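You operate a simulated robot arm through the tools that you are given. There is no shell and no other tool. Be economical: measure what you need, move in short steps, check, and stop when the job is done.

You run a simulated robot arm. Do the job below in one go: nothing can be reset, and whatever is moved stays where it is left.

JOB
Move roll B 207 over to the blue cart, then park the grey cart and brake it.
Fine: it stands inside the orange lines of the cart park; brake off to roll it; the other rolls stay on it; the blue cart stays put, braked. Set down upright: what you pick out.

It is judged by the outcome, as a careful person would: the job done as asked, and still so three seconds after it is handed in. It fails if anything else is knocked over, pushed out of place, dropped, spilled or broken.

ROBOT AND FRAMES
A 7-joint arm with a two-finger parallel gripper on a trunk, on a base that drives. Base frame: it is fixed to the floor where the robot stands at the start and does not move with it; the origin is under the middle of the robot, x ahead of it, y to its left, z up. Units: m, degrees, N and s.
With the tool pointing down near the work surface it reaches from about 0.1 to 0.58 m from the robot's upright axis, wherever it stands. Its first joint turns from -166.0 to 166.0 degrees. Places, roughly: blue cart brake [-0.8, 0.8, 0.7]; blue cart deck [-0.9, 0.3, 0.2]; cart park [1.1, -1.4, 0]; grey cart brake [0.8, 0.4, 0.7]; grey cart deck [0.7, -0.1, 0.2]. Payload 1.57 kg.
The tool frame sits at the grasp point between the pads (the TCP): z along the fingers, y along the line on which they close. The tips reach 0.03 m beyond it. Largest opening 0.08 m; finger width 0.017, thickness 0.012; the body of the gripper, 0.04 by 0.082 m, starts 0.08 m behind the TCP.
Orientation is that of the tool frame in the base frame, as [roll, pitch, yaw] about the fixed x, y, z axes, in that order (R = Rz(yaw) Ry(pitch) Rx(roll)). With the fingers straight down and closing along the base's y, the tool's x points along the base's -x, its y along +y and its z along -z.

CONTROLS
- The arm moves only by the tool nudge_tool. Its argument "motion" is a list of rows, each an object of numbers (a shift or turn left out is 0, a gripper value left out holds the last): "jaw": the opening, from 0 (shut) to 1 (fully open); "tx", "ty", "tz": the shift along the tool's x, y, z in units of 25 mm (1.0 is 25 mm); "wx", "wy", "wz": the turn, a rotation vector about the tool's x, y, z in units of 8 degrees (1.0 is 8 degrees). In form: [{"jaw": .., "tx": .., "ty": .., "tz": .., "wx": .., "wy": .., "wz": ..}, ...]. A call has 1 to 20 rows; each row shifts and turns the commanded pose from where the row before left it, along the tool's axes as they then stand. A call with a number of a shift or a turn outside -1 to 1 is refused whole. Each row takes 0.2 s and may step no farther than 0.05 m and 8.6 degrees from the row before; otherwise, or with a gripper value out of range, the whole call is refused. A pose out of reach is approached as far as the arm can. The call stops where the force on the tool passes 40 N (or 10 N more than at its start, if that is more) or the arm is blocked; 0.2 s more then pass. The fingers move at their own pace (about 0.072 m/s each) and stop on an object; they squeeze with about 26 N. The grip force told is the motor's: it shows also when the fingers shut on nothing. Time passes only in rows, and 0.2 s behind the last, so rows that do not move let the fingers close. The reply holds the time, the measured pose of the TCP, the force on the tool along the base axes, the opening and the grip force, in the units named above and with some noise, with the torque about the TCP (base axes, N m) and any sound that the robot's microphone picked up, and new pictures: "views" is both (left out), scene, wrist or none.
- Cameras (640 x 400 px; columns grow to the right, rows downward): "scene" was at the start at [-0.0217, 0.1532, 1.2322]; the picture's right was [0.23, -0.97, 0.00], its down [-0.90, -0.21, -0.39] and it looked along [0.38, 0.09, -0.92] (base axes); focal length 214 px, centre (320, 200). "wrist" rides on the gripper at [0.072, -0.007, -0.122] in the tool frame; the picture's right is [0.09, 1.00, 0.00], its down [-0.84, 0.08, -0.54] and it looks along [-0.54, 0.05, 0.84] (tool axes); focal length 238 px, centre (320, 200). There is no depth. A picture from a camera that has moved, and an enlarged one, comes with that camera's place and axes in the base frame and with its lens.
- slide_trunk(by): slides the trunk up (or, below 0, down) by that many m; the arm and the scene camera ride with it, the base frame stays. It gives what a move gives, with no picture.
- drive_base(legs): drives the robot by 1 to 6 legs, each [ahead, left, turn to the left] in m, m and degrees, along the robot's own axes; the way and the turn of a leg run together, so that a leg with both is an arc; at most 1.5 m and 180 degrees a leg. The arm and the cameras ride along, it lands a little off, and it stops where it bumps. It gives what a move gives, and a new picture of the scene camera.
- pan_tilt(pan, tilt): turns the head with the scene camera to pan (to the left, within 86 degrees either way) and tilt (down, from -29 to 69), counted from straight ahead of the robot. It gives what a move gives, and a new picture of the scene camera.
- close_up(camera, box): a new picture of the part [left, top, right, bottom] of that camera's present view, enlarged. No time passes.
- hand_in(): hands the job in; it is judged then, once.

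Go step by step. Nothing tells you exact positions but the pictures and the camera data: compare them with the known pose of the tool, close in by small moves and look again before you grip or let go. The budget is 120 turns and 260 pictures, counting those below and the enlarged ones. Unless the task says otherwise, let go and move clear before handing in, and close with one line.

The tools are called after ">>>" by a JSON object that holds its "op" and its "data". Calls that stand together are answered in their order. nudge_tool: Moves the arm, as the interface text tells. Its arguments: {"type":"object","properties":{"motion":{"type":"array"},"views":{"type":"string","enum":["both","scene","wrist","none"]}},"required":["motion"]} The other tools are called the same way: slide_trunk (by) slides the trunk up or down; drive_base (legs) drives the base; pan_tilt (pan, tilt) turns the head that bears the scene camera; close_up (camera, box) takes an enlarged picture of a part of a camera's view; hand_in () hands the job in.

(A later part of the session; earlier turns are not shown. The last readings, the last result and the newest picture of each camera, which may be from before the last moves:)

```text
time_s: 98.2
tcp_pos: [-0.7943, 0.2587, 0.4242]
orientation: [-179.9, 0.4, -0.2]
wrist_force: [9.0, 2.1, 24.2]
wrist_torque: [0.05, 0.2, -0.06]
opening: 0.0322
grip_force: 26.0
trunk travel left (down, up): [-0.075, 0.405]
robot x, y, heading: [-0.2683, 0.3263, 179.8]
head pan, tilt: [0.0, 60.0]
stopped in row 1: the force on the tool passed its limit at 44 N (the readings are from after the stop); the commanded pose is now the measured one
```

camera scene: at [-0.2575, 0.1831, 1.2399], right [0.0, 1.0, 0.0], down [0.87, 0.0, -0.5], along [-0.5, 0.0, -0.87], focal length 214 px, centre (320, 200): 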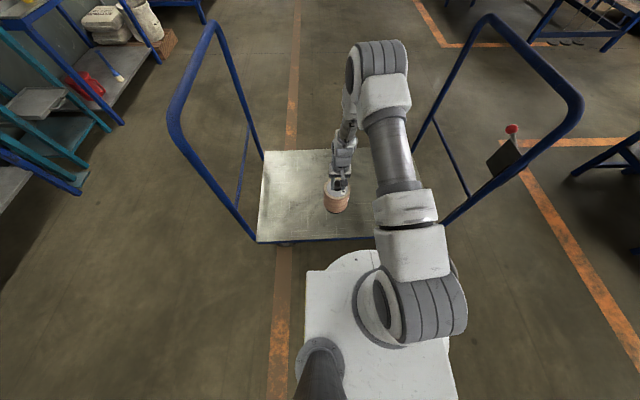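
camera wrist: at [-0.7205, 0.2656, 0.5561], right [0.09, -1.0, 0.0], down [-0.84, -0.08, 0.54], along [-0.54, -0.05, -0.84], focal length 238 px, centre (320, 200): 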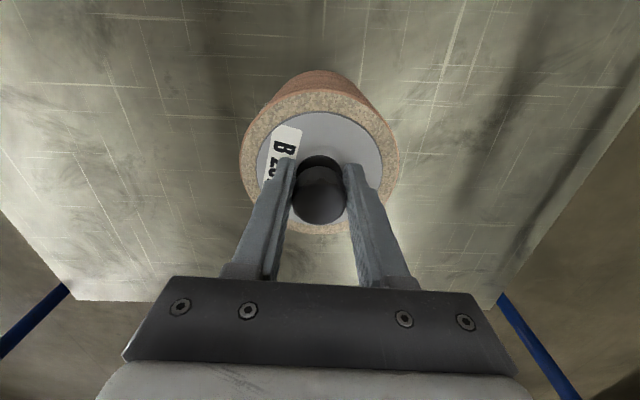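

The roll is standing on the deck. Ease off a hair, open and lift away.

>>> {"op": "nudge_tool", "data": {"motion": [{"tz": -0.05}, {"jaw": 0.5}, {"jaw": 1}, {"jaw": 1}, {"jaw": 1}], "views": "wrist"}}

>>> {"op": "nudge_tool", "data": {"motion": [{"tz": -0.3}, {"tz": -0.5}, {"tz": -1}, {"tz": -1}, {"tz": -1}, {"tz": -1}, {"tz": -1}, {"tz": -1}, {"tz": -1}, {"tz": -1}]}}

```text
time_s: 99.4
tcp_pos: [-0.7936, 0.2584, 0.4252]
orientation: [-180.0, 0.3, -0.2]
wrist_force: [-1.0, -0.4, 8.6]
wrist_torque: [-0.24, 0.0, 0.03]
opening: 0.0771
grip_force: 0.0
trunk travel left (down, up): [-0.075, 0.405]
robot x, y, heading: [-0.2693, 0.3199, 179.9]
head pan, tilt: [0.0, 60.0]
camera wrist: at [-0.7213, 0.2642, 0.5468], right [0.09, -1.0, 0.0], down [-0.83, -0.08, 0.55], along [-0.55, -0.05, -0.84], focal length 238 px, centre (320, 200)
```

wrist: 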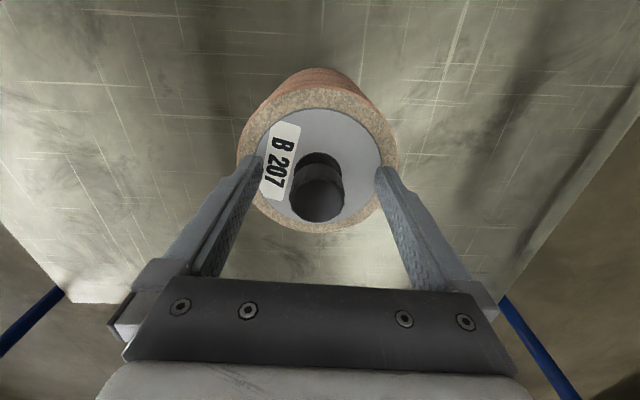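

```text
time_s: 101.6
tcp_pos: [-0.7907, 0.2577, 0.6452]
orientation: [179.9, 0.2, -0.2]
wrist_force: [0.7, 0.3, -0.1]
wrist_torque: [-0.01, -0.02, 0.01]
opening: 0.08
grip_force: 0.1
trunk travel left (down, up): [-0.075, 0.405]
robot x, y, heading: [-0.2707, 0.3249, 179.7]
head pan, tilt: [0.0, 60.0]
camera scene: at [-0.2567, 0.1832, 1.2399], right [0.0, 1.0, 0.0], down [0.87, 0.0, -0.5], along [-0.5, 0.0, -0.87], focal length 214 px, centre (320, 200)
camera wrist: at [-0.7184, 0.2641, 0.7675], right [0.09, -1.0, 0.0], down [-0.83, -0.08, 0.55], along [-0.54, -0.05, -0.84], focal length 238 px, centre (320, 200)
```

scene: 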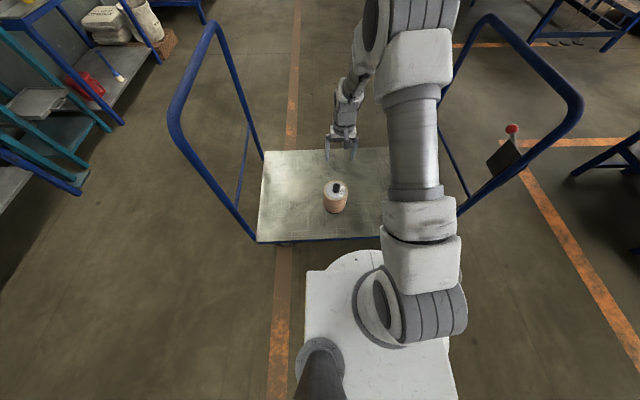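
wrist: 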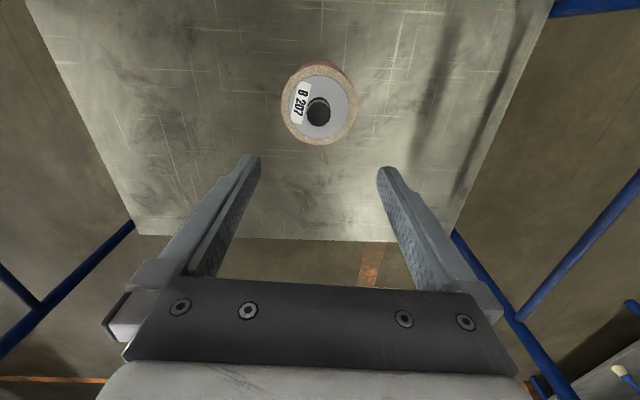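

Roll B 207 stands on the blue deck. Now I inspect the blue cart's brake lever as the reference for "braked".

>>> {"op": "close_up", "data": {"camera": "scene", "box": [470, 110, 550, 190]}}

>>> {"op": "drive_base", "data": {"legs": [[-0.17, 0, 0], [0, -0.72, 0]]}}

>>> {"op": "pan_tilt", "data": {"pan": 40, "tilt": 30}}

```text
5.00 times, centred on (510, 150) of scene
camera zoom: at [-0.2567, 0.1832, 1.2399], right [0.0, 1.0, 0.0], down [0.87, 0.0, -0.5], along [-0.5, 0.0, -0.87], focal length 1072 px, centre (-630, 450)
```

zoom: 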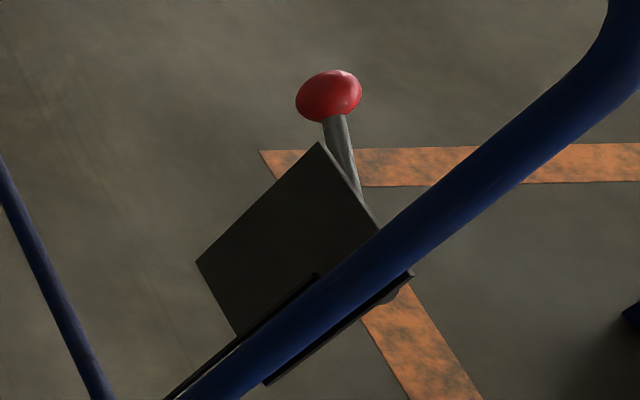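

```text
time_s: 108.8
tcp_pos: [-0.61, 0.9815, 0.6466]
orientation: [179.9, 0.3, -0.8]
wrist_force: [0.0, 0.3, 0.3]
wrist_torque: [0.02, -0.02, 0.03]
opening: 0.0797
grip_force: 0.2
trunk travel left (down, up): [-0.075, 0.405]
robot x, y, heading: [-0.0911, 1.0373, 179.1]
head pan, tilt: [0.0, 60.0]
camera scene: at [-0.0762, 0.9002, 1.24], right [0.01, 1.0, 0.0], down [0.87, -0.01, -0.5], along [-0.5, 0.01, -0.87], focal length 214 px, centre (320, 200)
```

scene: 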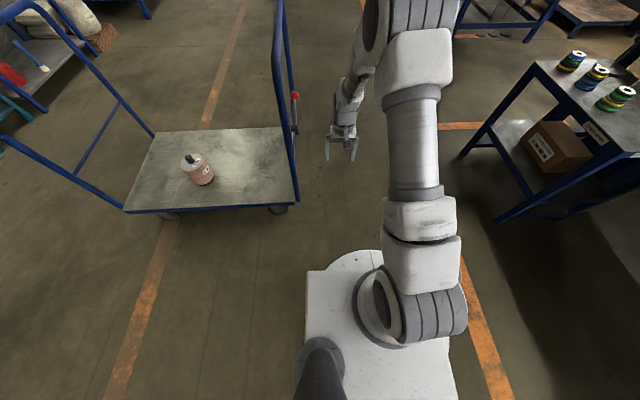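

```text
time_s: 109.8
tcp_pos: [-0.6095, 0.9816, 0.6451]
orientation: [180.0, 0.3, -0.8]
wrist_force: [0.8, 0.0, -0.4]
wrist_torque: [0.01, -0.01, -0.01]
opening: 0.0799
grip_force: 0.0
trunk travel left (down, up): [-0.075, 0.405]
robot x, y, heading: [-0.0893, 1.0387, 179.2]
head pan, tilt: [40.0, 30.0]
camera scene: at [-0.0797, 0.8422, 1.282], right [-0.63, 0.78, 0.0], down [0.39, 0.32, -0.87], along [-0.67, -0.55, -0.5], focal length 214 px, centre (320, 200)
```

scene: 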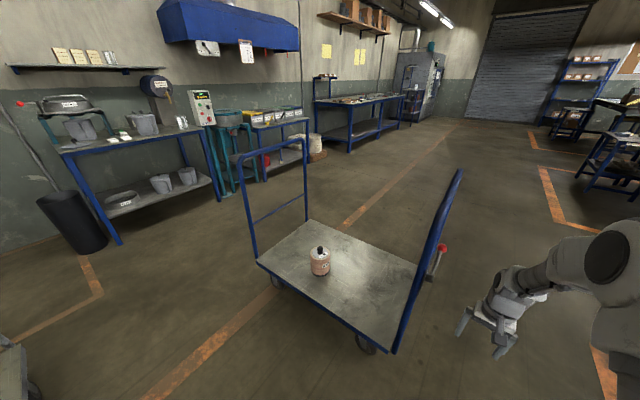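

Let me get an angle onto the outer face of the blue cart's brake plate.

>>> {"op": "drive_base", "data": {"legs": [[0, -0.3, 45]]}}

>>> {"op": "pan_tilt", "data": {"pan": 0, "tilt": 35}}

```text
time_s: 113.0
tcp_pos: [-0.5221, 0.9002, 0.6449]
orientation: [-180.0, 0.2, 44.7]
wrist_force: [1.0, 0.3, 0.8]
wrist_torque: [0.03, 0.01, 0.01]
opening: 0.0798
grip_force: 0.1
trunk travel left (down, up): [-0.075, 0.405]
robot x, y, heading: [-0.1982, 1.3184, -135.2]
head pan, tilt: [40.0, 30.0]
camera scene: at [-0.0505, 1.1799, 1.282], right [-1.0, 0.09, 0.0], down [0.05, 0.5, -0.87], along [-0.08, -0.86, -0.5], focal length 214 px, centre (320, 200)
```

scene: 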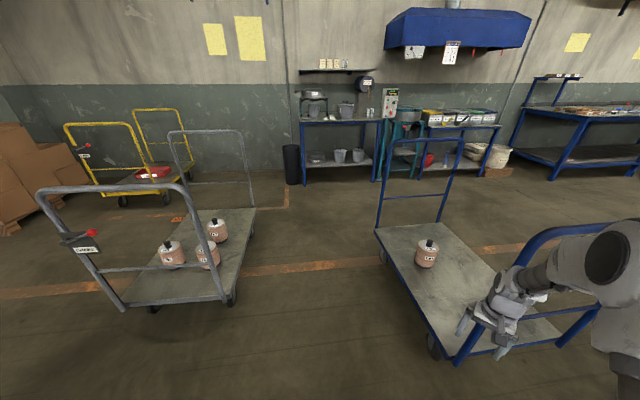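

```text
time_s: 114.0
tcp_pos: [-0.5219, 0.9011, 0.6448]
orientation: [-179.9, 0.3, 44.7]
wrist_force: [-0.1, 0.1, -0.2]
wrist_torque: [0.05, -0.02, -0.01]
opening: 0.08
grip_force: 0.1
trunk travel left (down, up): [-0.075, 0.405]
robot x, y, heading: [-0.1994, 1.3168, -135.4]
head pan, tilt: [0.0, 35.0]
camera scene: at [-0.1046, 1.208, 1.2743], right [-0.7, 0.71, 0.0], down [0.41, 0.4, -0.82], along [-0.58, -0.58, -0.57], focal length 214 px, centre (320, 200)
```

scene: 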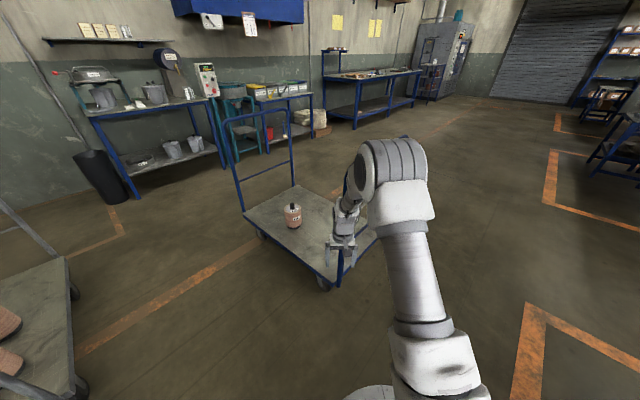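

The blue brake is hidden by the arm from here; moving on to the grey cart's handle end, facing it.

>>> {"op": "drive_base", "data": {"legs": [[0, 0, 45.3], [0, 0.9, 0]]}}

>>> {"op": "pan_tilt", "data": {"pan": 0, "tilt": 40}}

```text
time_s: 123.9
tcp_pos: [0.7803, 0.8085, 0.6455]
orientation: [-180.0, 0.2, 91.0]
wrist_force: [-0.1, 0.9, -0.6]
wrist_torque: [-0.03, 0.01, 0.0]
opening: 0.0801
grip_force: 0.1
trunk travel left (down, up): [-0.075, 0.405]
robot x, y, heading: [0.7039, 1.3243, -88.9]
head pan, tilt: [0.0, 35.0]
camera scene: at [0.8454, 1.3203, 1.2743], right [-1.0, -0.02, 0.0], down [-0.01, 0.57, -0.82], along [0.02, -0.82, -0.57], focal length 214 px, centre (320, 200)
```

scene: 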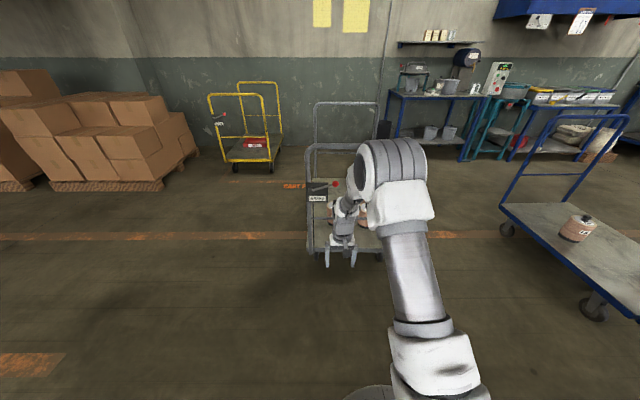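

```text
time_s: 124.6
tcp_pos: [0.78, 0.8074, 0.6453]
orientation: [180.0, 0.3, 91.1]
wrist_force: [-0.2, 0.4, -0.3]
wrist_torque: [0.03, 0.01, 0.03]
opening: 0.0799
grip_force: 0.1
trunk travel left (down, up): [-0.075, 0.405]
robot x, y, heading: [0.705, 1.3275, -88.9]
head pan, tilt: [0.0, 40.0]
camera scene: at [0.8453, 1.3234, 1.2667], right [-1.0, -0.02, 0.0], down [-0.01, 0.64, -0.77], along [0.01, -0.77, -0.64], focal length 214 px, centre (320, 200)
```

scene: 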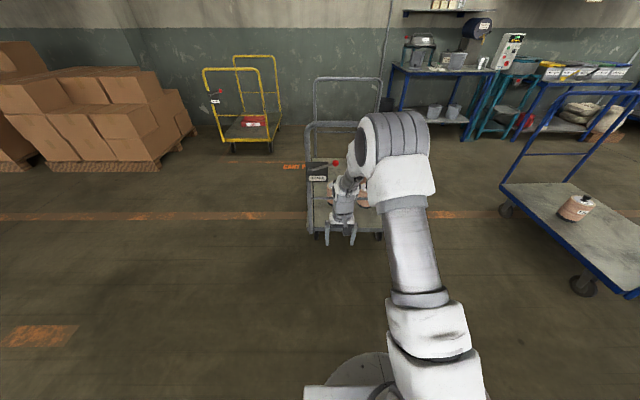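

>>> {"op": "close_up", "data": {"camera": "scene", "box": [290, 140, 370, 190]}}

>>> {"op": "close_up", "data": {"camera": "scene", "box": [190, 70, 270, 120]}}

>>> {"op": "close_up", "data": {"camera": "wrist", "box": [0, 0, 640, 400]}}

```text
8.00 times, centred on (330, 165) of scene
camera zoom: at [0.8453, 1.3234, 1.2667], right [-1.0, -0.02, 0.0], down [-0.01, 0.64, -0.77], along [0.01, -0.77, -0.64], focal length 1716 px, centre (240, 480)
```

zoom: 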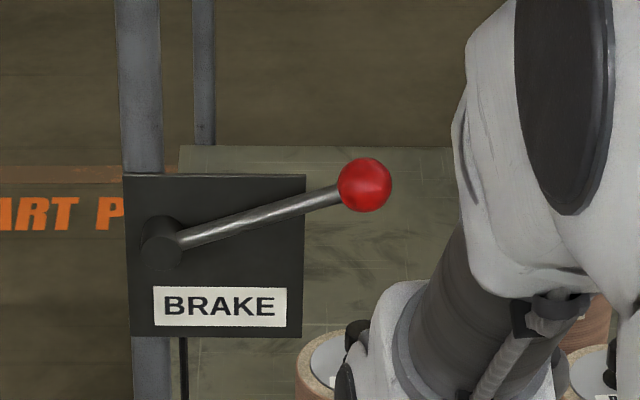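

```text
8.00 times, centred on (230, 95) of scene
camera zoom: at [0.8453, 1.3234, 1.2667], right [-1.0, -0.02, 0.0], down [-0.01, 0.64, -0.77], along [0.01, -0.77, -0.64], focal length 1716 px, centre (1040, 1040)
```

zoom: 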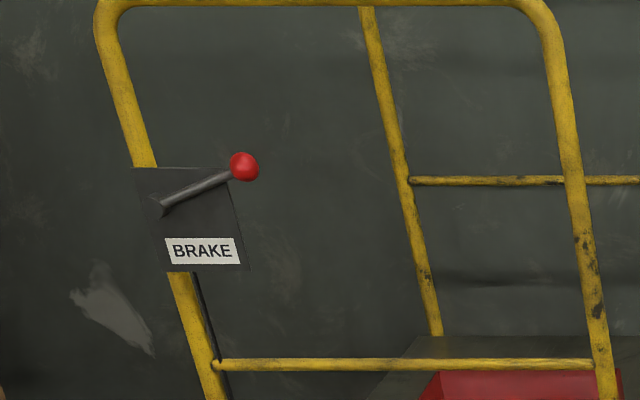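

```text
1.00 times, centred on (320, 200) of wrist (not enlarged: the box is as wide or as high as the picture)
camera zoom: at [0.7716, 0.8798, 0.7674], right [0.99, 0.11, 0.0], down [0.09, -0.83, 0.55], along [0.06, -0.54, -0.84], focal length 238 px, centre (320, 200)
```

zoom: 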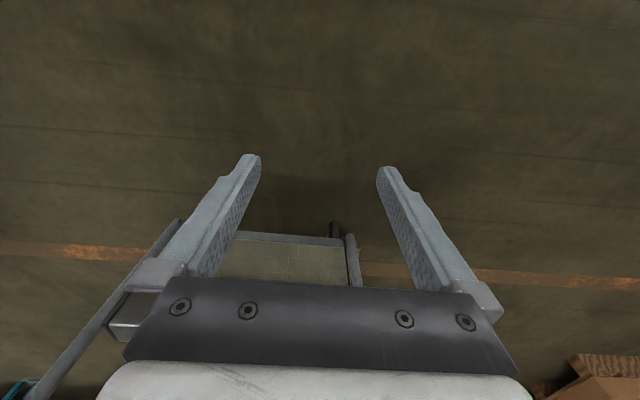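

The lever pivots at about (0.905, 0.42, 0.70), with its red ball at about (0.78, 0.43, 0.75) pointing slightly up, as on the parked yellow cart, so that should be "braked". I'll turn the gripper horizontal with fingers above and below the ball, and cage it.

>>> {"op": "nudge_tool", "data": {"motion": [{"tz": -1}, {"tz": -1}, {"tz": -1}, {"tz": -1}, {"wy": -1}, {"wy": -1}, {"wy": -1}, {"wy": -1}, {"wy": -1}, {"wy": -1}, {"wy": -1}, {"wy": -1}, {"wy": -1}, {"wy": -1}, {"wy": -1}, {"wy": -0.25}], "views": "scene"}}

```text
time_s: 128.0
tcp_pos: [0.779, 0.8099, 0.7447]
orientation: [-2.9, 89.6, -91.9]
wrist_force: [-0.4, 0.4, 0.8]
wrist_torque: [0.06, -0.01, -0.01]
opening: 0.0799
grip_force: 0.0
trunk travel left (down, up): [-0.075, 0.405]
robot x, y, heading: [0.7047, 1.3261, -89.1]
head pan, tilt: [0.0, 40.0]
camera scene: at [0.8453, 1.3234, 1.2667], right [-1.0, -0.02, 0.0], down [-0.01, 0.64, -0.77], along [0.01, -0.77, -0.64], focal length 214 px, centre (320, 200)
```

scene: 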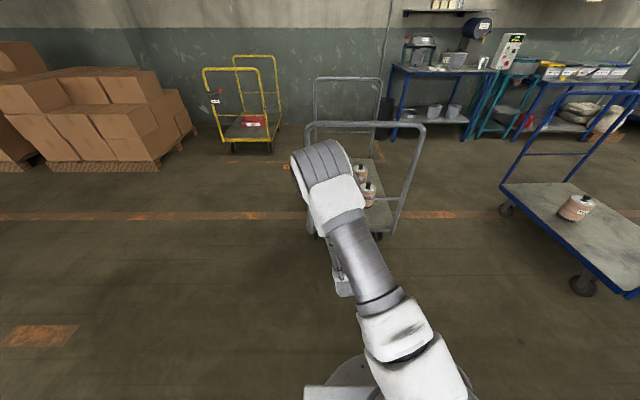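

Now roll the gripper 90° so the fingers close vertically.

>>> {"op": "nudge_tool", "data": {"motion": [{"wz": 1}, {"wz": 1}, {"wz": 1}, {"wz": 1}, {"wz": 1}, {"wz": 1}, {"wz": 1}, {"wz": 1}, {"wz": 1}, {"wz": 1}, {"wz": 1}, {"wz": 0.25}]}}

```text
time_s: 130.6
tcp_pos: [0.7791, 0.8073, 0.7462]
orientation: [89.7, -0.1, 1.1]
wrist_force: [0.4, 0.8, 0.6]
wrist_torque: [0.03, -0.01, 0.01]
opening: 0.08
grip_force: 0.0
trunk travel left (down, up): [-0.075, 0.405]
robot x, y, heading: [0.7043, 1.3244, -88.9]
head pan, tilt: [0.0, 40.0]
camera scene: at [0.8453, 1.3234, 1.2667], right [-1.0, -0.02, 0.0], down [-0.01, 0.64, -0.77], along [0.01, -0.77, -0.64], focal length 214 px, centre (320, 200)
camera wrist: at [0.8492, 0.9307, 0.7384], right [0.09, 0.01, 1.0], down [-0.85, 0.53, 0.07], along [-0.52, -0.85, 0.05], focal length 238 px, centre (320, 200)
```

scene: 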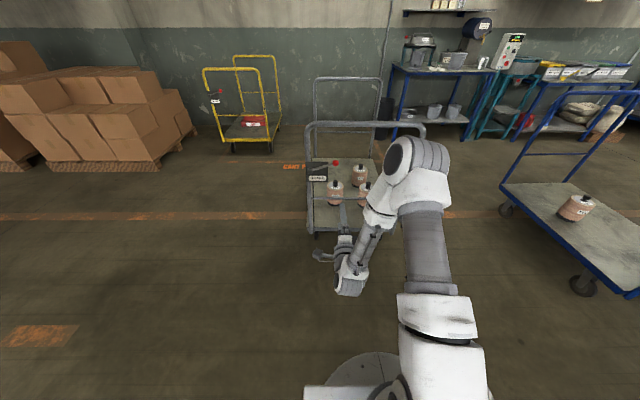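
wrist: 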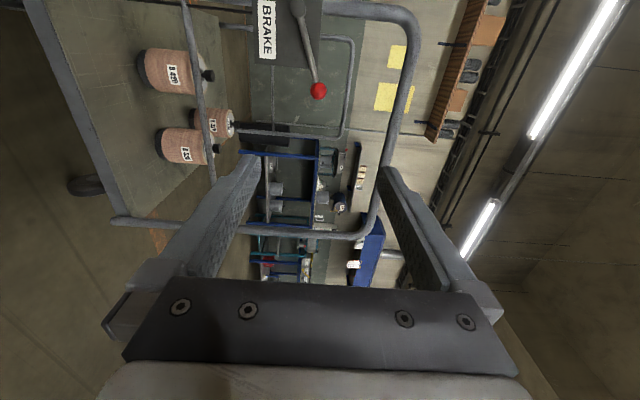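

Ball triangulated at (0.785, 0.417, 0.745). Driving forward 0.30 m and checking alignment.

>>> {"op": "drive_base", "data": {"legs": [[0.3, 0.006, 0]]}}

>>> {"op": "close_up", "data": {"camera": "wrist", "box": [0, 0, 640, 400]}}

```text
time_s: 133.2
tcp_pos: [0.7901, 0.5041, 0.7442]
orientation: [89.6, 0.0, 1.1]
wrist_force: [-0.5, 0.6, -0.2]
wrist_torque: [-0.01, 0.01, -0.02]
opening: 0.0802
grip_force: 0.2
trunk travel left (down, up): [-0.075, 0.405]
robot x, y, heading: [0.7158, 1.0207, -89.1]
head pan, tilt: [0.0, 40.0]
camera scene: at [0.8567, 1.0196, 1.2667], right [-1.0, -0.02, 0.0], down [-0.01, 0.64, -0.77], along [0.01, -0.77, -0.64], focal length 214 px, centre (320, 200)
```

scene: 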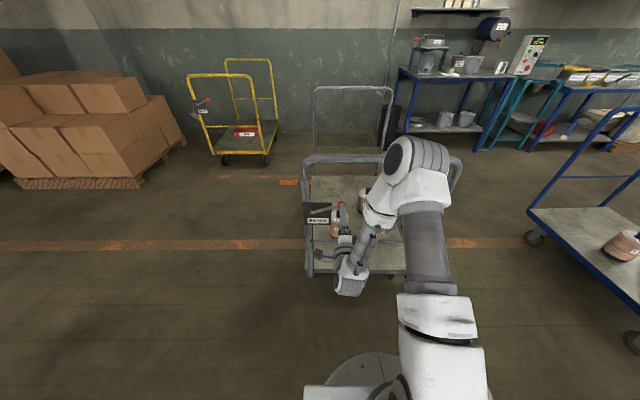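

```text
1.00 times, centred on (320, 200) of wrist (not enlarged: the box is as wide or as high as the picture)
camera zoom: at [0.8598, 0.6268, 0.7383], right [0.09, 0.01, 1.0], down [-0.85, 0.53, 0.07], along [-0.53, -0.85, 0.05], focal length 238 px, centre (320, 200)
```

zoom: 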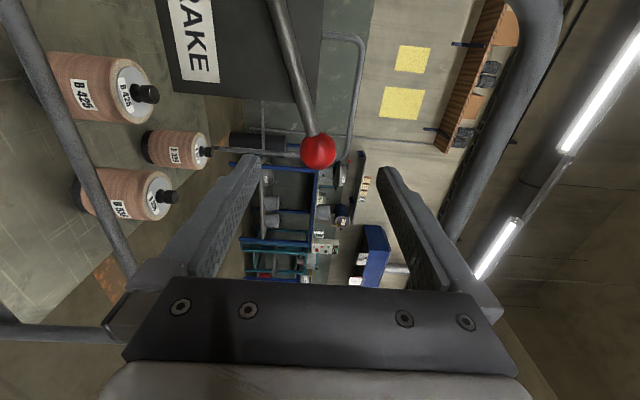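

Well aligned. Moving in 8 cm so the fingers straddle the ball, then narrowing the jaws to a loose cage.

>>> {"op": "nudge_tool", "data": {"motion": [{"tx": -0.3, "tz": 0.8}, {"tz": 0.8}, {"tz": 0.8}, {"tz": 0.7}, {"jaw": 0.63}, {"jaw": 0.63}]}}

```text
time_s: 134.6
tcp_pos: [0.7826, 0.4264, 0.746]
orientation: [89.7, 0.0, 1.0]
wrist_force: [0.3, 0.5, 0.2]
wrist_torque: [-0.03, 0.0, 0.0]
opening: 0.0505
grip_force: 0.1
trunk travel left (down, up): [-0.075, 0.405]
robot x, y, heading: [0.7139, 1.0271, -89.1]
head pan, tilt: [0.0, 40.0]
camera scene: at [0.8567, 1.0195, 1.2667], right [-1.0, -0.02, 0.0], down [-0.01, 0.64, -0.77], along [0.01, -0.77, -0.64], focal length 214 px, centre (320, 200)
camera wrist: at [0.8526, 0.5495, 0.7388], right [0.09, 0.01, 1.0], down [-0.85, 0.53, 0.07], along [-0.53, -0.85, 0.05], focal length 238 px, centre (320, 200)
```

scene: 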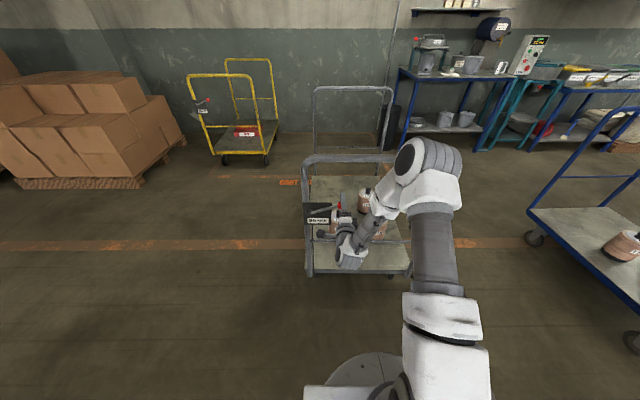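
wrist: 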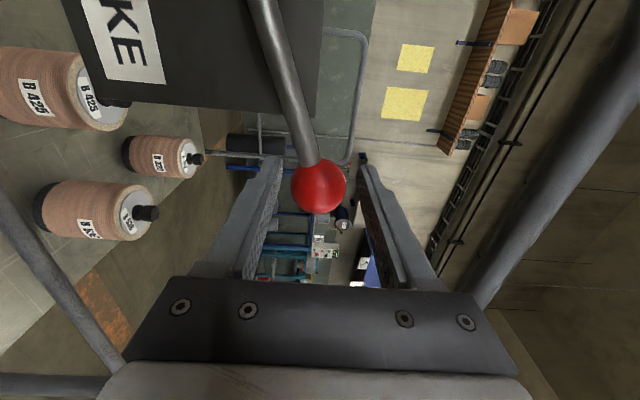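

Ball caged. Testing: push the lever down about 10° and watch the force.

>>> {"op": "nudge_tool", "data": {"motion": [{"tx": -0.12, "ty": -0.45}, {"tx": -0.12, "ty": -0.45}], "views": "wrist"}}

```text
time_s: 135.2
tcp_pos: [0.781, 0.4266, 0.7261]
orientation: [89.0, 0.0, 1.2]
wrist_force: [6.1, 0.2, 18.1]
wrist_torque: [-0.02, 0.16, 0.01]
opening: 0.0662
grip_force: 9.6
trunk travel left (down, up): [-0.075, 0.405]
robot x, y, heading: [0.7153, 1.0222, -89.0]
head pan, tilt: [0.0, 40.0]
camera wrist: at [0.8496, 0.5493, 0.7192], right [0.09, 0.02, 1.0], down [-0.85, 0.53, 0.07], along [-0.52, -0.85, 0.06], focal length 238 px, centre (320, 200)
```

wrist: 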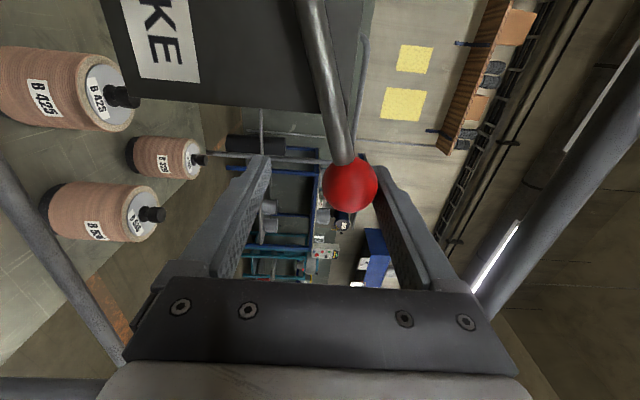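

The lever resists downward (the jaw was pushed open), so I'll try the other way: upward.

>>> {"op": "nudge_tool", "data": {"motion": [{"tx": 0.12, "ty": 0.45, "jaw": 0.55}, {"tx": 0.12, "ty": 0.45}, {"tx": 0.2, "ty": 0.4}, {"tx": 0.2, "ty": 0.4}, {"tx": 0.2, "ty": 0.3}], "views": "wrist"}}

```text
time_s: 136.3
tcp_pos: [0.7989, 0.427, 0.7732]
orientation: [89.7, 0.1, 1.1]
wrist_force: [-0.2, 0.0, -0.8]
wrist_torque: [0.02, 0.02, 0.0]
opening: 0.0456
grip_force: 0.5
trunk travel left (down, up): [-0.075, 0.405]
robot x, y, heading: [0.7148, 1.0193, -89.1]
head pan, tilt: [0.0, 40.0]
camera wrist: at [0.8689, 0.5494, 0.7659], right [0.09, 0.01, 1.0], down [-0.85, 0.53, 0.08], along [-0.53, -0.85, 0.05], focal length 238 px, centre (320, 200)
```

wrist: 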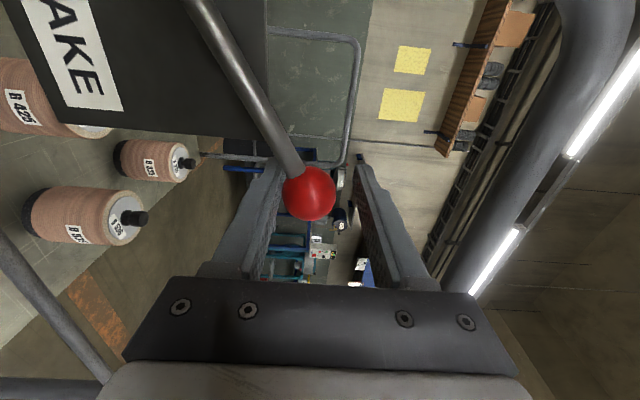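

Upward moves freely. Continuing along the arc, turning the tool with the lever.

>>> {"op": "nudge_tool", "data": {"motion": [{"tx": 0.43, "ty": 0.63, "wz": -1}, {"tx": 0.43, "ty": 0.63, "wz": -1}, {"tx": 0.43, "ty": 0.63, "wz": -1}]}}

```text
time_s: 137.2
tcp_pos: [0.8366, 0.4274, 0.815]
orientation: [89.6, 24.2, 0.8]
wrist_force: [-0.5, 0.3, -0.8]
wrist_torque: [-0.03, -0.01, -0.02]
opening: 0.0446
grip_force: 0.2
trunk travel left (down, up): [-0.075, 0.405]
robot x, y, heading: [0.7158, 1.0228, -88.9]
head pan, tilt: [0.0, 40.0]
camera scene: at [0.8566, 1.0195, 1.2667], right [-1.0, -0.02, 0.0], down [-0.01, 0.64, -0.77], along [0.01, -0.77, -0.64], focal length 214 px, centre (320, 200)
camera wrist: at [0.8977, 0.5497, 0.7796], right [0.49, 0.01, 0.87], down [-0.74, 0.53, 0.41], along [-0.46, -0.85, 0.27], focal length 238 px, centre (320, 200)
```

scene: 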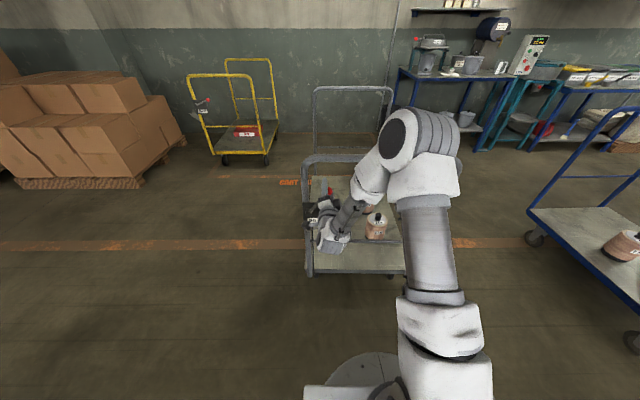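
wrist: 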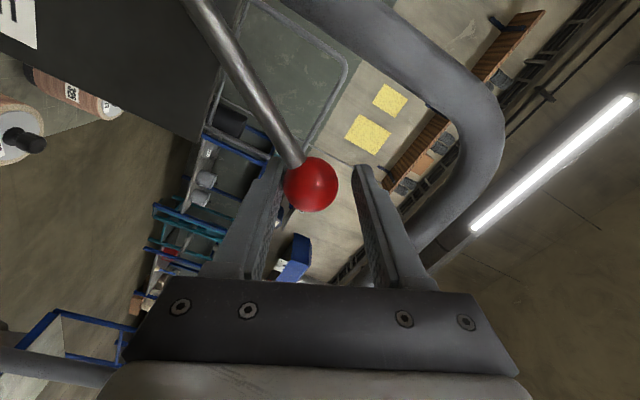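

Lever is following. Backing out 8 mm for handle clearance and continuing up.

>>> {"op": "nudge_tool", "data": {"motion": [{"tz": -0.3}, {"tx": 0.43, "ty": 0.63, "wz": -1}, {"tx": 0.43, "ty": 0.63, "wz": -1}, {"tx": 0.43, "ty": 0.63, "wz": -1}], "views": "wrist"}}

```text
time_s: 138.2
tcp_pos: [0.8889, 0.4374, 0.839]
orientation: [89.4, 48.0, 0.5]
wrist_force: [-0.3, -0.1, 0.6]
wrist_torque: [0.0, 0.02, 0.02]
opening: 0.0441
grip_force: 0.1
trunk travel left (down, up): [-0.075, 0.405]
robot x, y, heading: [0.7164, 1.0207, -88.9]
head pan, tilt: [0.0, 40.0]
camera wrist: at [0.9303, 0.5586, 0.7801], right [0.8, 0.02, 0.6], down [-0.51, 0.54, 0.67], along [-0.31, -0.84, 0.44], focal length 238 px, centre (320, 200)
```

wrist: 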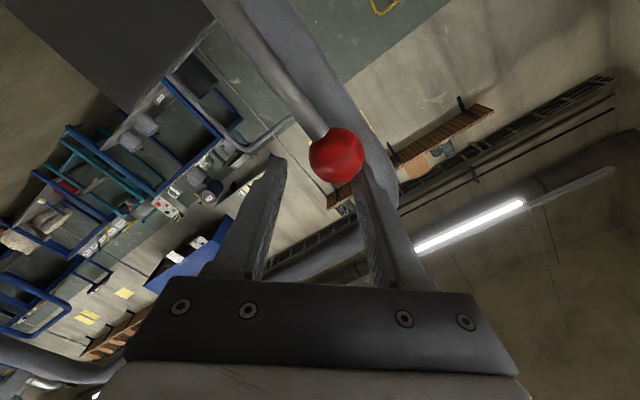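

The ball is near vertical (about 87°). One more small push, then back off to look at it.

>>> {"op": "nudge_tool", "data": {"motion": [{"tx": 0.43, "ty": 0.63, "wz": -1}, {"tx": 0.43, "ty": 0.63, "wz": -1}, {}], "views": "wrist"}}

```text
time_s: 138.9
tcp_pos: [0.9212, 0.4343, 0.8407]
orientation: [89.2, 64.1, -0.2]
wrist_force: [-25.5, -0.8, -2.1]
wrist_torque: [-0.04, 0.4, -0.2]
opening: 0.0646
grip_force: 11.4
trunk travel left (down, up): [-0.075, 0.405]
robot x, y, heading: [0.7136, 1.0218, -89.1]
head pan, tilt: [0.0, 40.0]
camera wrist: at [0.9456, 0.5562, 0.7723], right [0.94, 0.01, 0.35], down [-0.3, 0.54, 0.78], along [-0.18, -0.84, 0.51], focal length 238 px, centre (320, 200)
```

wrist: 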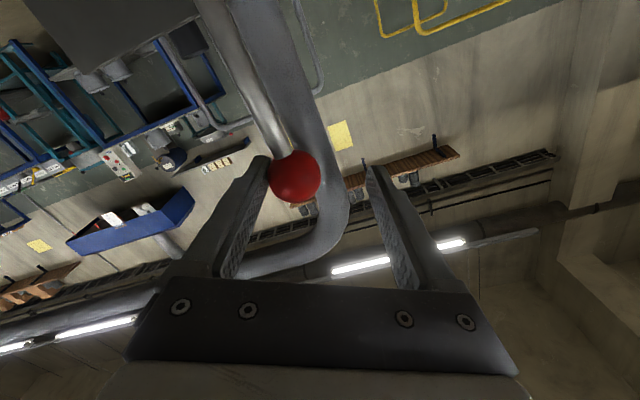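

The lever hit its upper stop (~87°), so it's fully thrown. Relieving and withdrawing.

>>> {"op": "nudge_tool", "data": {"motion": [{"tx": -0.3, "ty": -0.5, "jaw": 1}, {"jaw": 1, "ty": -0.2}, {"tz": -0.8}, {"tz": -1}, {"tz": -1}, {"tz": -1}]}}

>>> {"op": "close_up", "data": {"camera": "scene", "box": [270, 140, 390, 280]}}

```text
time_s: 140.3
tcp_pos: [0.9068, 0.5317, 0.8373]
orientation: [89.2, 64.0, 0.3]
wrist_force: [-0.6, 0.5, -0.2]
wrist_torque: [-0.01, 0.0, -0.01]
opening: 0.0798
grip_force: 0.1
trunk travel left (down, up): [-0.075, 0.405]
robot x, y, heading: [0.7193, 1.0216, -88.7]
head pan, tilt: [0.0, 40.0]
camera scene: at [0.8566, 1.0194, 1.2667], right [-1.0, -0.02, 0.0], down [-0.01, 0.64, -0.77], along [0.01, -0.77, -0.64], focal length 214 px, centre (320, 200)
camera wrist: at [0.9301, 0.6531, 0.7695], right [0.94, 0.02, 0.35], down [-0.31, 0.54, 0.78], along [-0.18, -0.84, 0.51], focal length 238 px, centre (320, 200)
```

scene: 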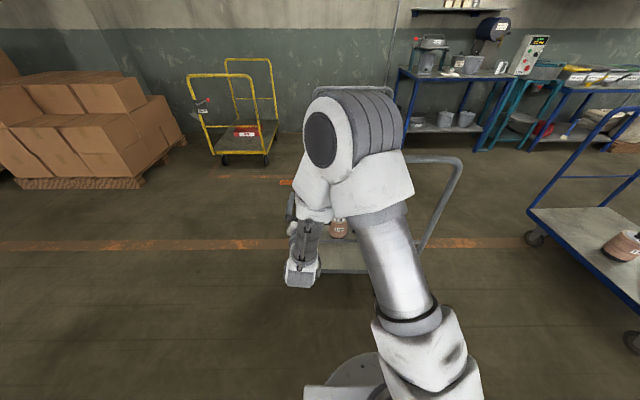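
wrist: 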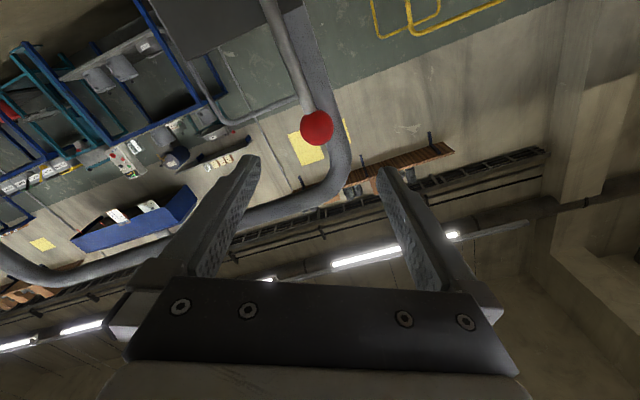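

```text
2.86 times, centred on (330, 210) of scene
camera zoom: at [0.8566, 1.0194, 1.2667], right [-1.0, -0.02, 0.0], down [-0.01, 0.64, -0.77], along [0.01, -0.77, -0.64], focal length 613 px, centre (291, 171)
```

zoom: 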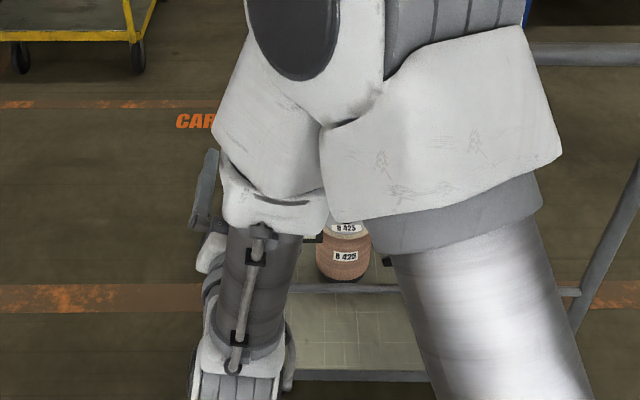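

Brake lever stays thrown. Next I bring the gripper, fingers down and closing along y, above the grey cart's top handle bar.

>>> {"op": "nudge_tool", "data": {"motion": [{"wz": 1}, {"wz": 1}, {"wz": 1}, {"wz": 1}, {"wz": 1}, {"wz": 1}, {"wz": 1}, {"wz": 1}, {"ty": 1}, {"ty": 1}, {"ty": 1}, {"ty": 1}, {"ty": 1}, {"ty": 1}, {"ty": 1}, {"ty": 1}, {"tx": -1}, {"tx": -1}, {"tx": -1}, {"tx": -1}], "views": "none"}}

>>> {"op": "nudge_tool", "data": {"motion": [{"wx": 1}, {"wx": 1}, {"wx": 1}, {"wx": 1}, {"wx": 1}, {"wx": 1}, {"wx": 1}, {"wx": 1}, {"wx": 1}, {"wx": 1}, {"wx": 1}, {"wx": 0.25}, {"tx": -1}, {"tx": -1}, {"tx": -1}, {"tx": -1}]}}

```text
time_s: 144.6
tcp_pos: [0.8061, 0.5312, 1.0398]
orientation: [89.8, 0.0, 1.0]
wrist_force: [0.1, 0.3, -0.6]
wrist_torque: [-0.01, -0.03, -0.02]
opening: 0.0799
grip_force: 0.0
trunk travel left (down, up): [-0.075, 0.405]
robot x, y, heading: [0.7137, 1.023, -89.3]
head pan, tilt: [0.0, 40.0]
```

```text
time_s: 147.9
tcp_pos: [0.7001, 0.5312, 1.0436]
orientation: [162.5, -0.6, -0.3]
wrist_force: [0.0, -0.1, 0.0]
wrist_torque: [-0.01, 0.03, 0.01]
opening: 0.0798
grip_force: 0.1
out of reach, approached as far as the arm can: row 4, 8, 9, 10
trunk travel left (down, up): [-0.075, 0.405]
robot x, y, heading: [0.7158, 1.0238, -88.9]
head pan, tilt: [0.0, 40.0]
camera scene: at [0.8569, 1.0196, 1.2667], right [-1.0, -0.02, 0.0], down [-0.01, 0.64, -0.77], along [0.01, -0.77, -0.64], focal length 214 px, centre (320, 200)
camera wrist: at [0.7714, 0.5731, 1.159], right [0.08, -0.95, 0.3], down [-0.84, 0.09, 0.53], along [-0.53, -0.3, -0.79], focal length 238 px, centre (320, 200)
```

scene: 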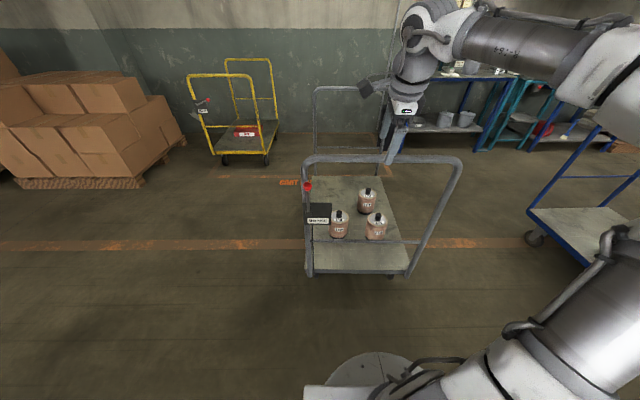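
wrist: 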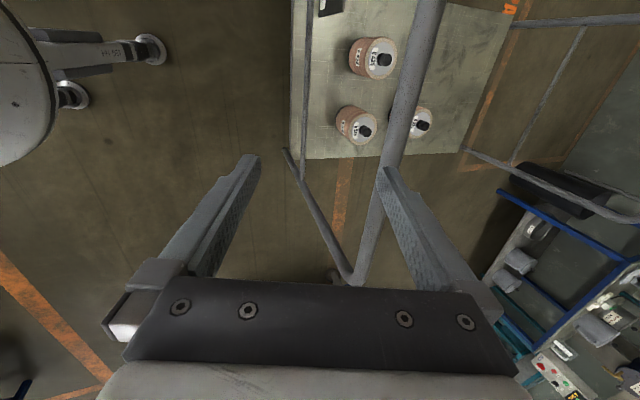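

The arm is cramped at this height, so I'll raise the trunk and finish turning the tool straight down. The bar measures at about y 0.398, z 0.933.

>>> {"op": "slide_trunk", "data": {"by": 0.25}}

>>> {"op": "nudge_tool", "data": {"motion": [{"tz": 0.5}, {"tz": 0.5}, {"wx": 1}, {"wx": 1}, {"wx": 0.2}, {"tz": 0.5}, {"tz": 0.5}]}}

```text
time_s: 150.5
tcp_pos: [0.6998, 0.5301, 1.2932]
orientation: [162.2, -0.6, -0.3]
wrist_force: [-0.5, -0.2, 0.0]
wrist_torque: [-0.02, -0.02, -0.02]
opening: 0.08
grip_force: 0.1
trunk travel left (down, up): [-0.325, 0.155]
robot x, y, heading: [0.7152, 1.024, -89.0]
head pan, tilt: [0.0, 40.0]
```

```text
time_s: 152.1
tcp_pos: [0.7004, 0.5226, 1.243]
orientation: [180.0, -0.5, -0.3]
wrist_force: [-0.1, 0.2, 0.2]
wrist_torque: [-0.01, 0.01, -0.03]
opening: 0.0801
grip_force: 0.0
trunk travel left (down, up): [-0.325, 0.155]
robot x, y, heading: [0.7132, 1.021, -89.0]
head pan, tilt: [0.0, 40.0]
camera scene: at [0.8567, 1.0195, 1.5167], right [-1.0, -0.02, 0.0], down [-0.01, 0.64, -0.77], along [0.01, -0.77, -0.64], focal length 214 px, centre (320, 200)
camera wrist: at [0.7716, 0.5283, 1.3669], right [0.09, -1.0, 0.0], down [-0.84, -0.07, 0.53], along [-0.53, -0.05, -0.85], focal length 238 px, centre (320, 200)
```

scene: 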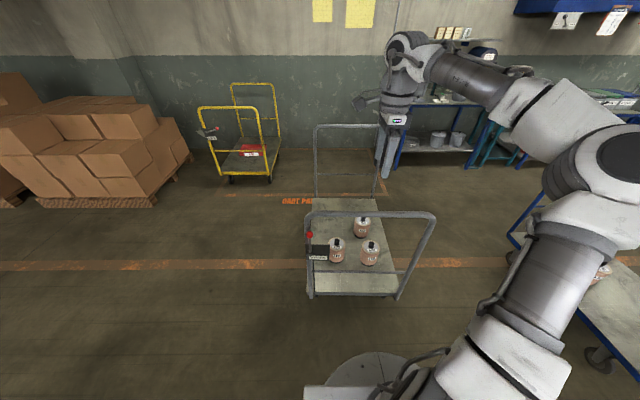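
wrist: 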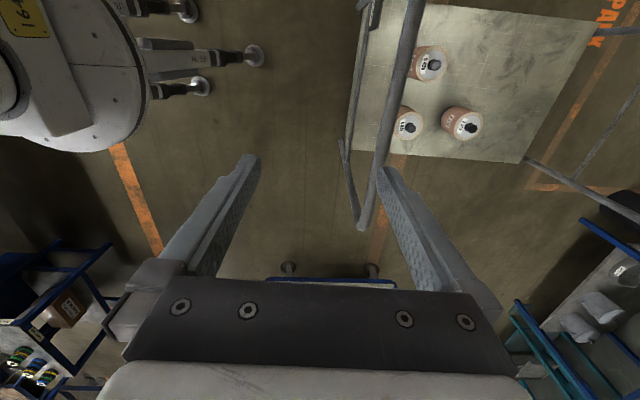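

Moving over the bar centre (x≈0.675) to a hover height.

>>> {"op": "nudge_tool", "data": {"motion": [{"ty": 1, "tx": -0.5}, {"ty": 1, "tx": -0.5}, {"ty": 1}, {"ty": 1}, {"ty": 1}, {"tz": 1}, {"tz": 1}, {"tz": 1}, {"tz": 1}, {"tz": 1}, {"tz": 1}, {"tz": 1}, {"tz": 1}, {"tz": 0.8}]}}

```text
time_s: 155.1
tcp_pos: [0.6777, 0.3977, 1.0223]
orientation: [180.0, -0.6, -0.3]
wrist_force: [-0.3, -0.1, -0.3]
wrist_torque: [0.01, 0.02, 0.0]
opening: 0.0797
grip_force: 0.0
trunk travel left (down, up): [-0.325, 0.155]
robot x, y, heading: [0.7162, 1.0265, -88.9]
head pan, tilt: [0.0, 40.0]
camera scene: at [0.8567, 1.0195, 1.5167], right [-1.0, -0.02, 0.0], down [-0.01, 0.64, -0.77], along [0.01, -0.77, -0.64], focal length 214 px, centre (320, 200)
camera wrist: at [0.748, 0.4031, 1.1459], right [0.09, -1.0, 0.0], down [-0.84, -0.07, 0.53], along [-0.53, -0.05, -0.85], focal length 238 px, centre (320, 200)
```

scene: 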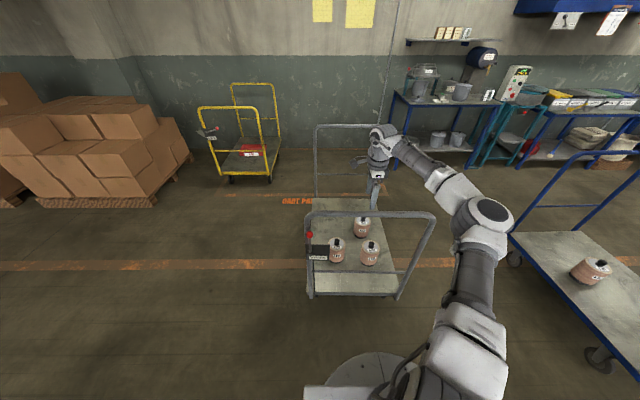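
wrist: 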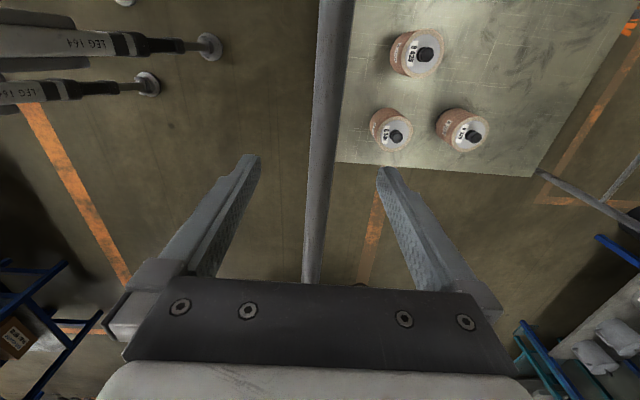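

Bar is centred between the fingers. Descend and close on it.

>>> {"op": "nudge_tool", "data": {"motion": [{"tz": 1}, {"tz": 1}, {"tz": 1}, {"tz": 0.4}, {"jaw": 0}, {"jaw": 0}, {"jaw": 0}, {"jaw": 0}]}}

```text
time_s: 156.9
tcp_pos: [0.6783, 0.3971, 0.9377]
orientation: [-180.0, -0.6, -0.3]
wrist_force: [0.3, -0.6, -0.3]
wrist_torque: [-0.21, 0.08, 0.25]
opening: 0.0256
grip_force: 26.3
trunk travel left (down, up): [-0.325, 0.155]
robot x, y, heading: [0.7126, 1.0219, -89.0]
head pan, tilt: [0.0, 40.0]
camera scene: at [0.8567, 1.0192, 1.5166], right [-1.0, -0.02, 0.0], down [-0.01, 0.64, -0.77], along [0.01, -0.77, -0.64], focal length 214 px, centre (320, 200)
camera wrist: at [0.7486, 0.4024, 1.0609], right [0.09, -1.0, 0.0], down [-0.84, -0.07, 0.53], along [-0.53, -0.05, -0.85], focal length 238 px, centre (320, 200)
```

scene: 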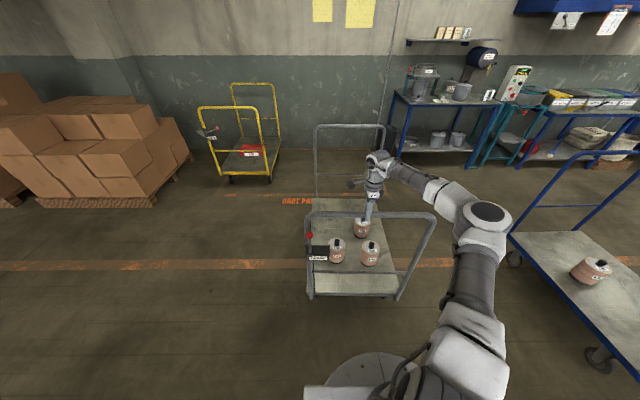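
wrist: 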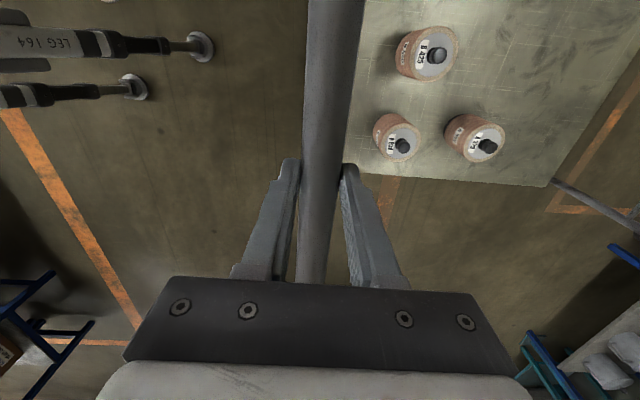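

The bar is gripped. Small test push with the arm.

>>> {"op": "nudge_tool", "data": {"motion": [{"ty": 0.2}, {"ty": 0.4}, {"ty": 0.4}, {}]}}

```text
time_s: 157.9
tcp_pos: [0.6778, 0.375, 0.9384]
orientation: [-179.7, -0.6, -0.3]
wrist_force: [-0.5, 2.6, 0.1]
wrist_torque: [0.08, -0.06, 0.12]
opening: 0.0257
grip_force: 26.2
trunk travel left (down, up): [-0.325, 0.155]
robot x, y, heading: [0.7149, 1.0234, -88.9]
head pan, tilt: [0.0, 40.0]
camera scene: at [0.8566, 1.0195, 1.5166], right [-1.0, -0.02, 0.0], down [-0.01, 0.64, -0.77], along [0.01, -0.77, -0.64], focal length 214 px, centre (320, 200)
camera wrist: at [0.7487, 0.379, 1.0611], right [0.09, -1.0, 0.0], down [-0.84, -0.07, 0.53], along [-0.53, -0.04, -0.85], focal length 238 px, centre (320, 200)
```

scene: 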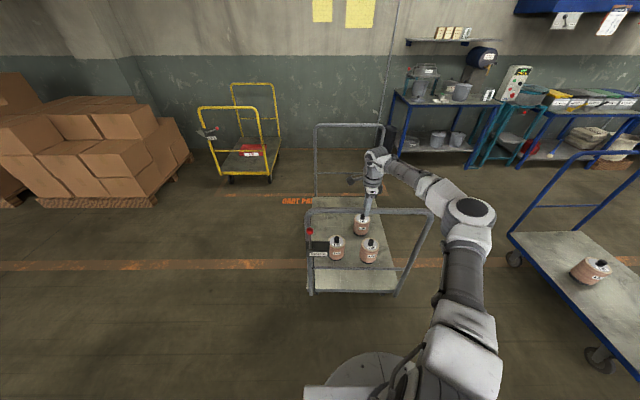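
wrist: 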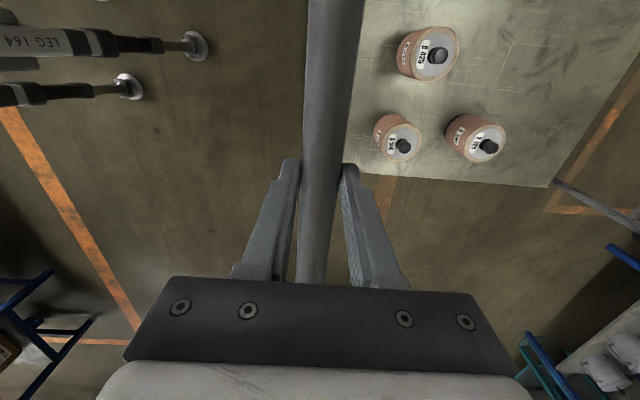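

It rolls freely, so the brake is off. Pushing by driving ahead in steps.

>>> {"op": "drive_base", "data": {"legs": [[0.4, -0.008, 0]]}}

>>> {"op": "close_up", "data": {"camera": "wrist", "box": [0, 0, 640, 400]}}

```text
time_s: 161.1
tcp_pos: [0.6717, -0.0243, 0.9392]
orientation: [-179.9, -0.7, -0.8]
wrist_force: [19.2, 1.0, 7.3]
wrist_torque: [0.07, -0.28, 0.46]
opening: 0.0262
grip_force: 26.1
trunk travel left (down, up): [-0.325, 0.155]
robot x, y, heading: [0.7134, 0.6221, -89.5]
head pan, tilt: [0.0, 40.0]
camera scene: at [0.8553, 0.6205, 1.5166], right [-1.0, -0.01, 0.0], down [-0.01, 0.64, -0.77], along [0.01, -0.77, -0.64], focal length 214 px, centre (320, 200)
```

scene: 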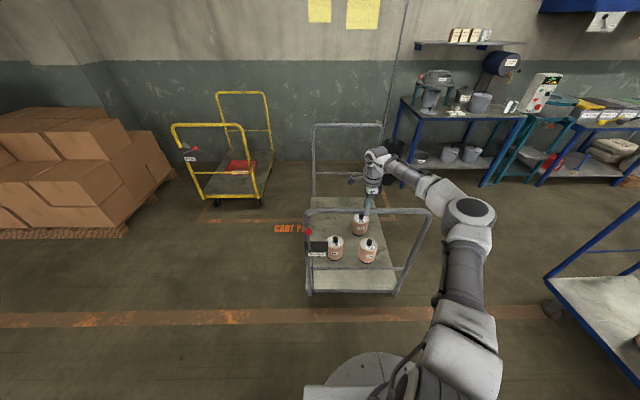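

```text
1.00 times, centred on (320, 200) of wrist (not enlarged: the box is as wide or as high as the picture)
camera zoom: at [0.742, -0.0196, 1.0624], right [0.08, -1.0, 0.0], down [-0.84, -0.07, 0.53], along [-0.53, -0.04, -0.85], focal length 238 px, centre (320, 200)
```

zoom: 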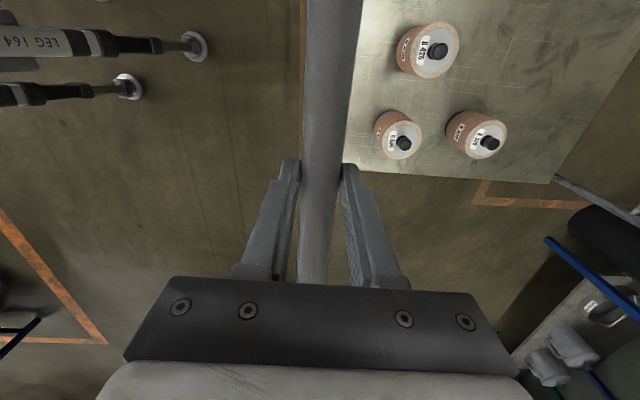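

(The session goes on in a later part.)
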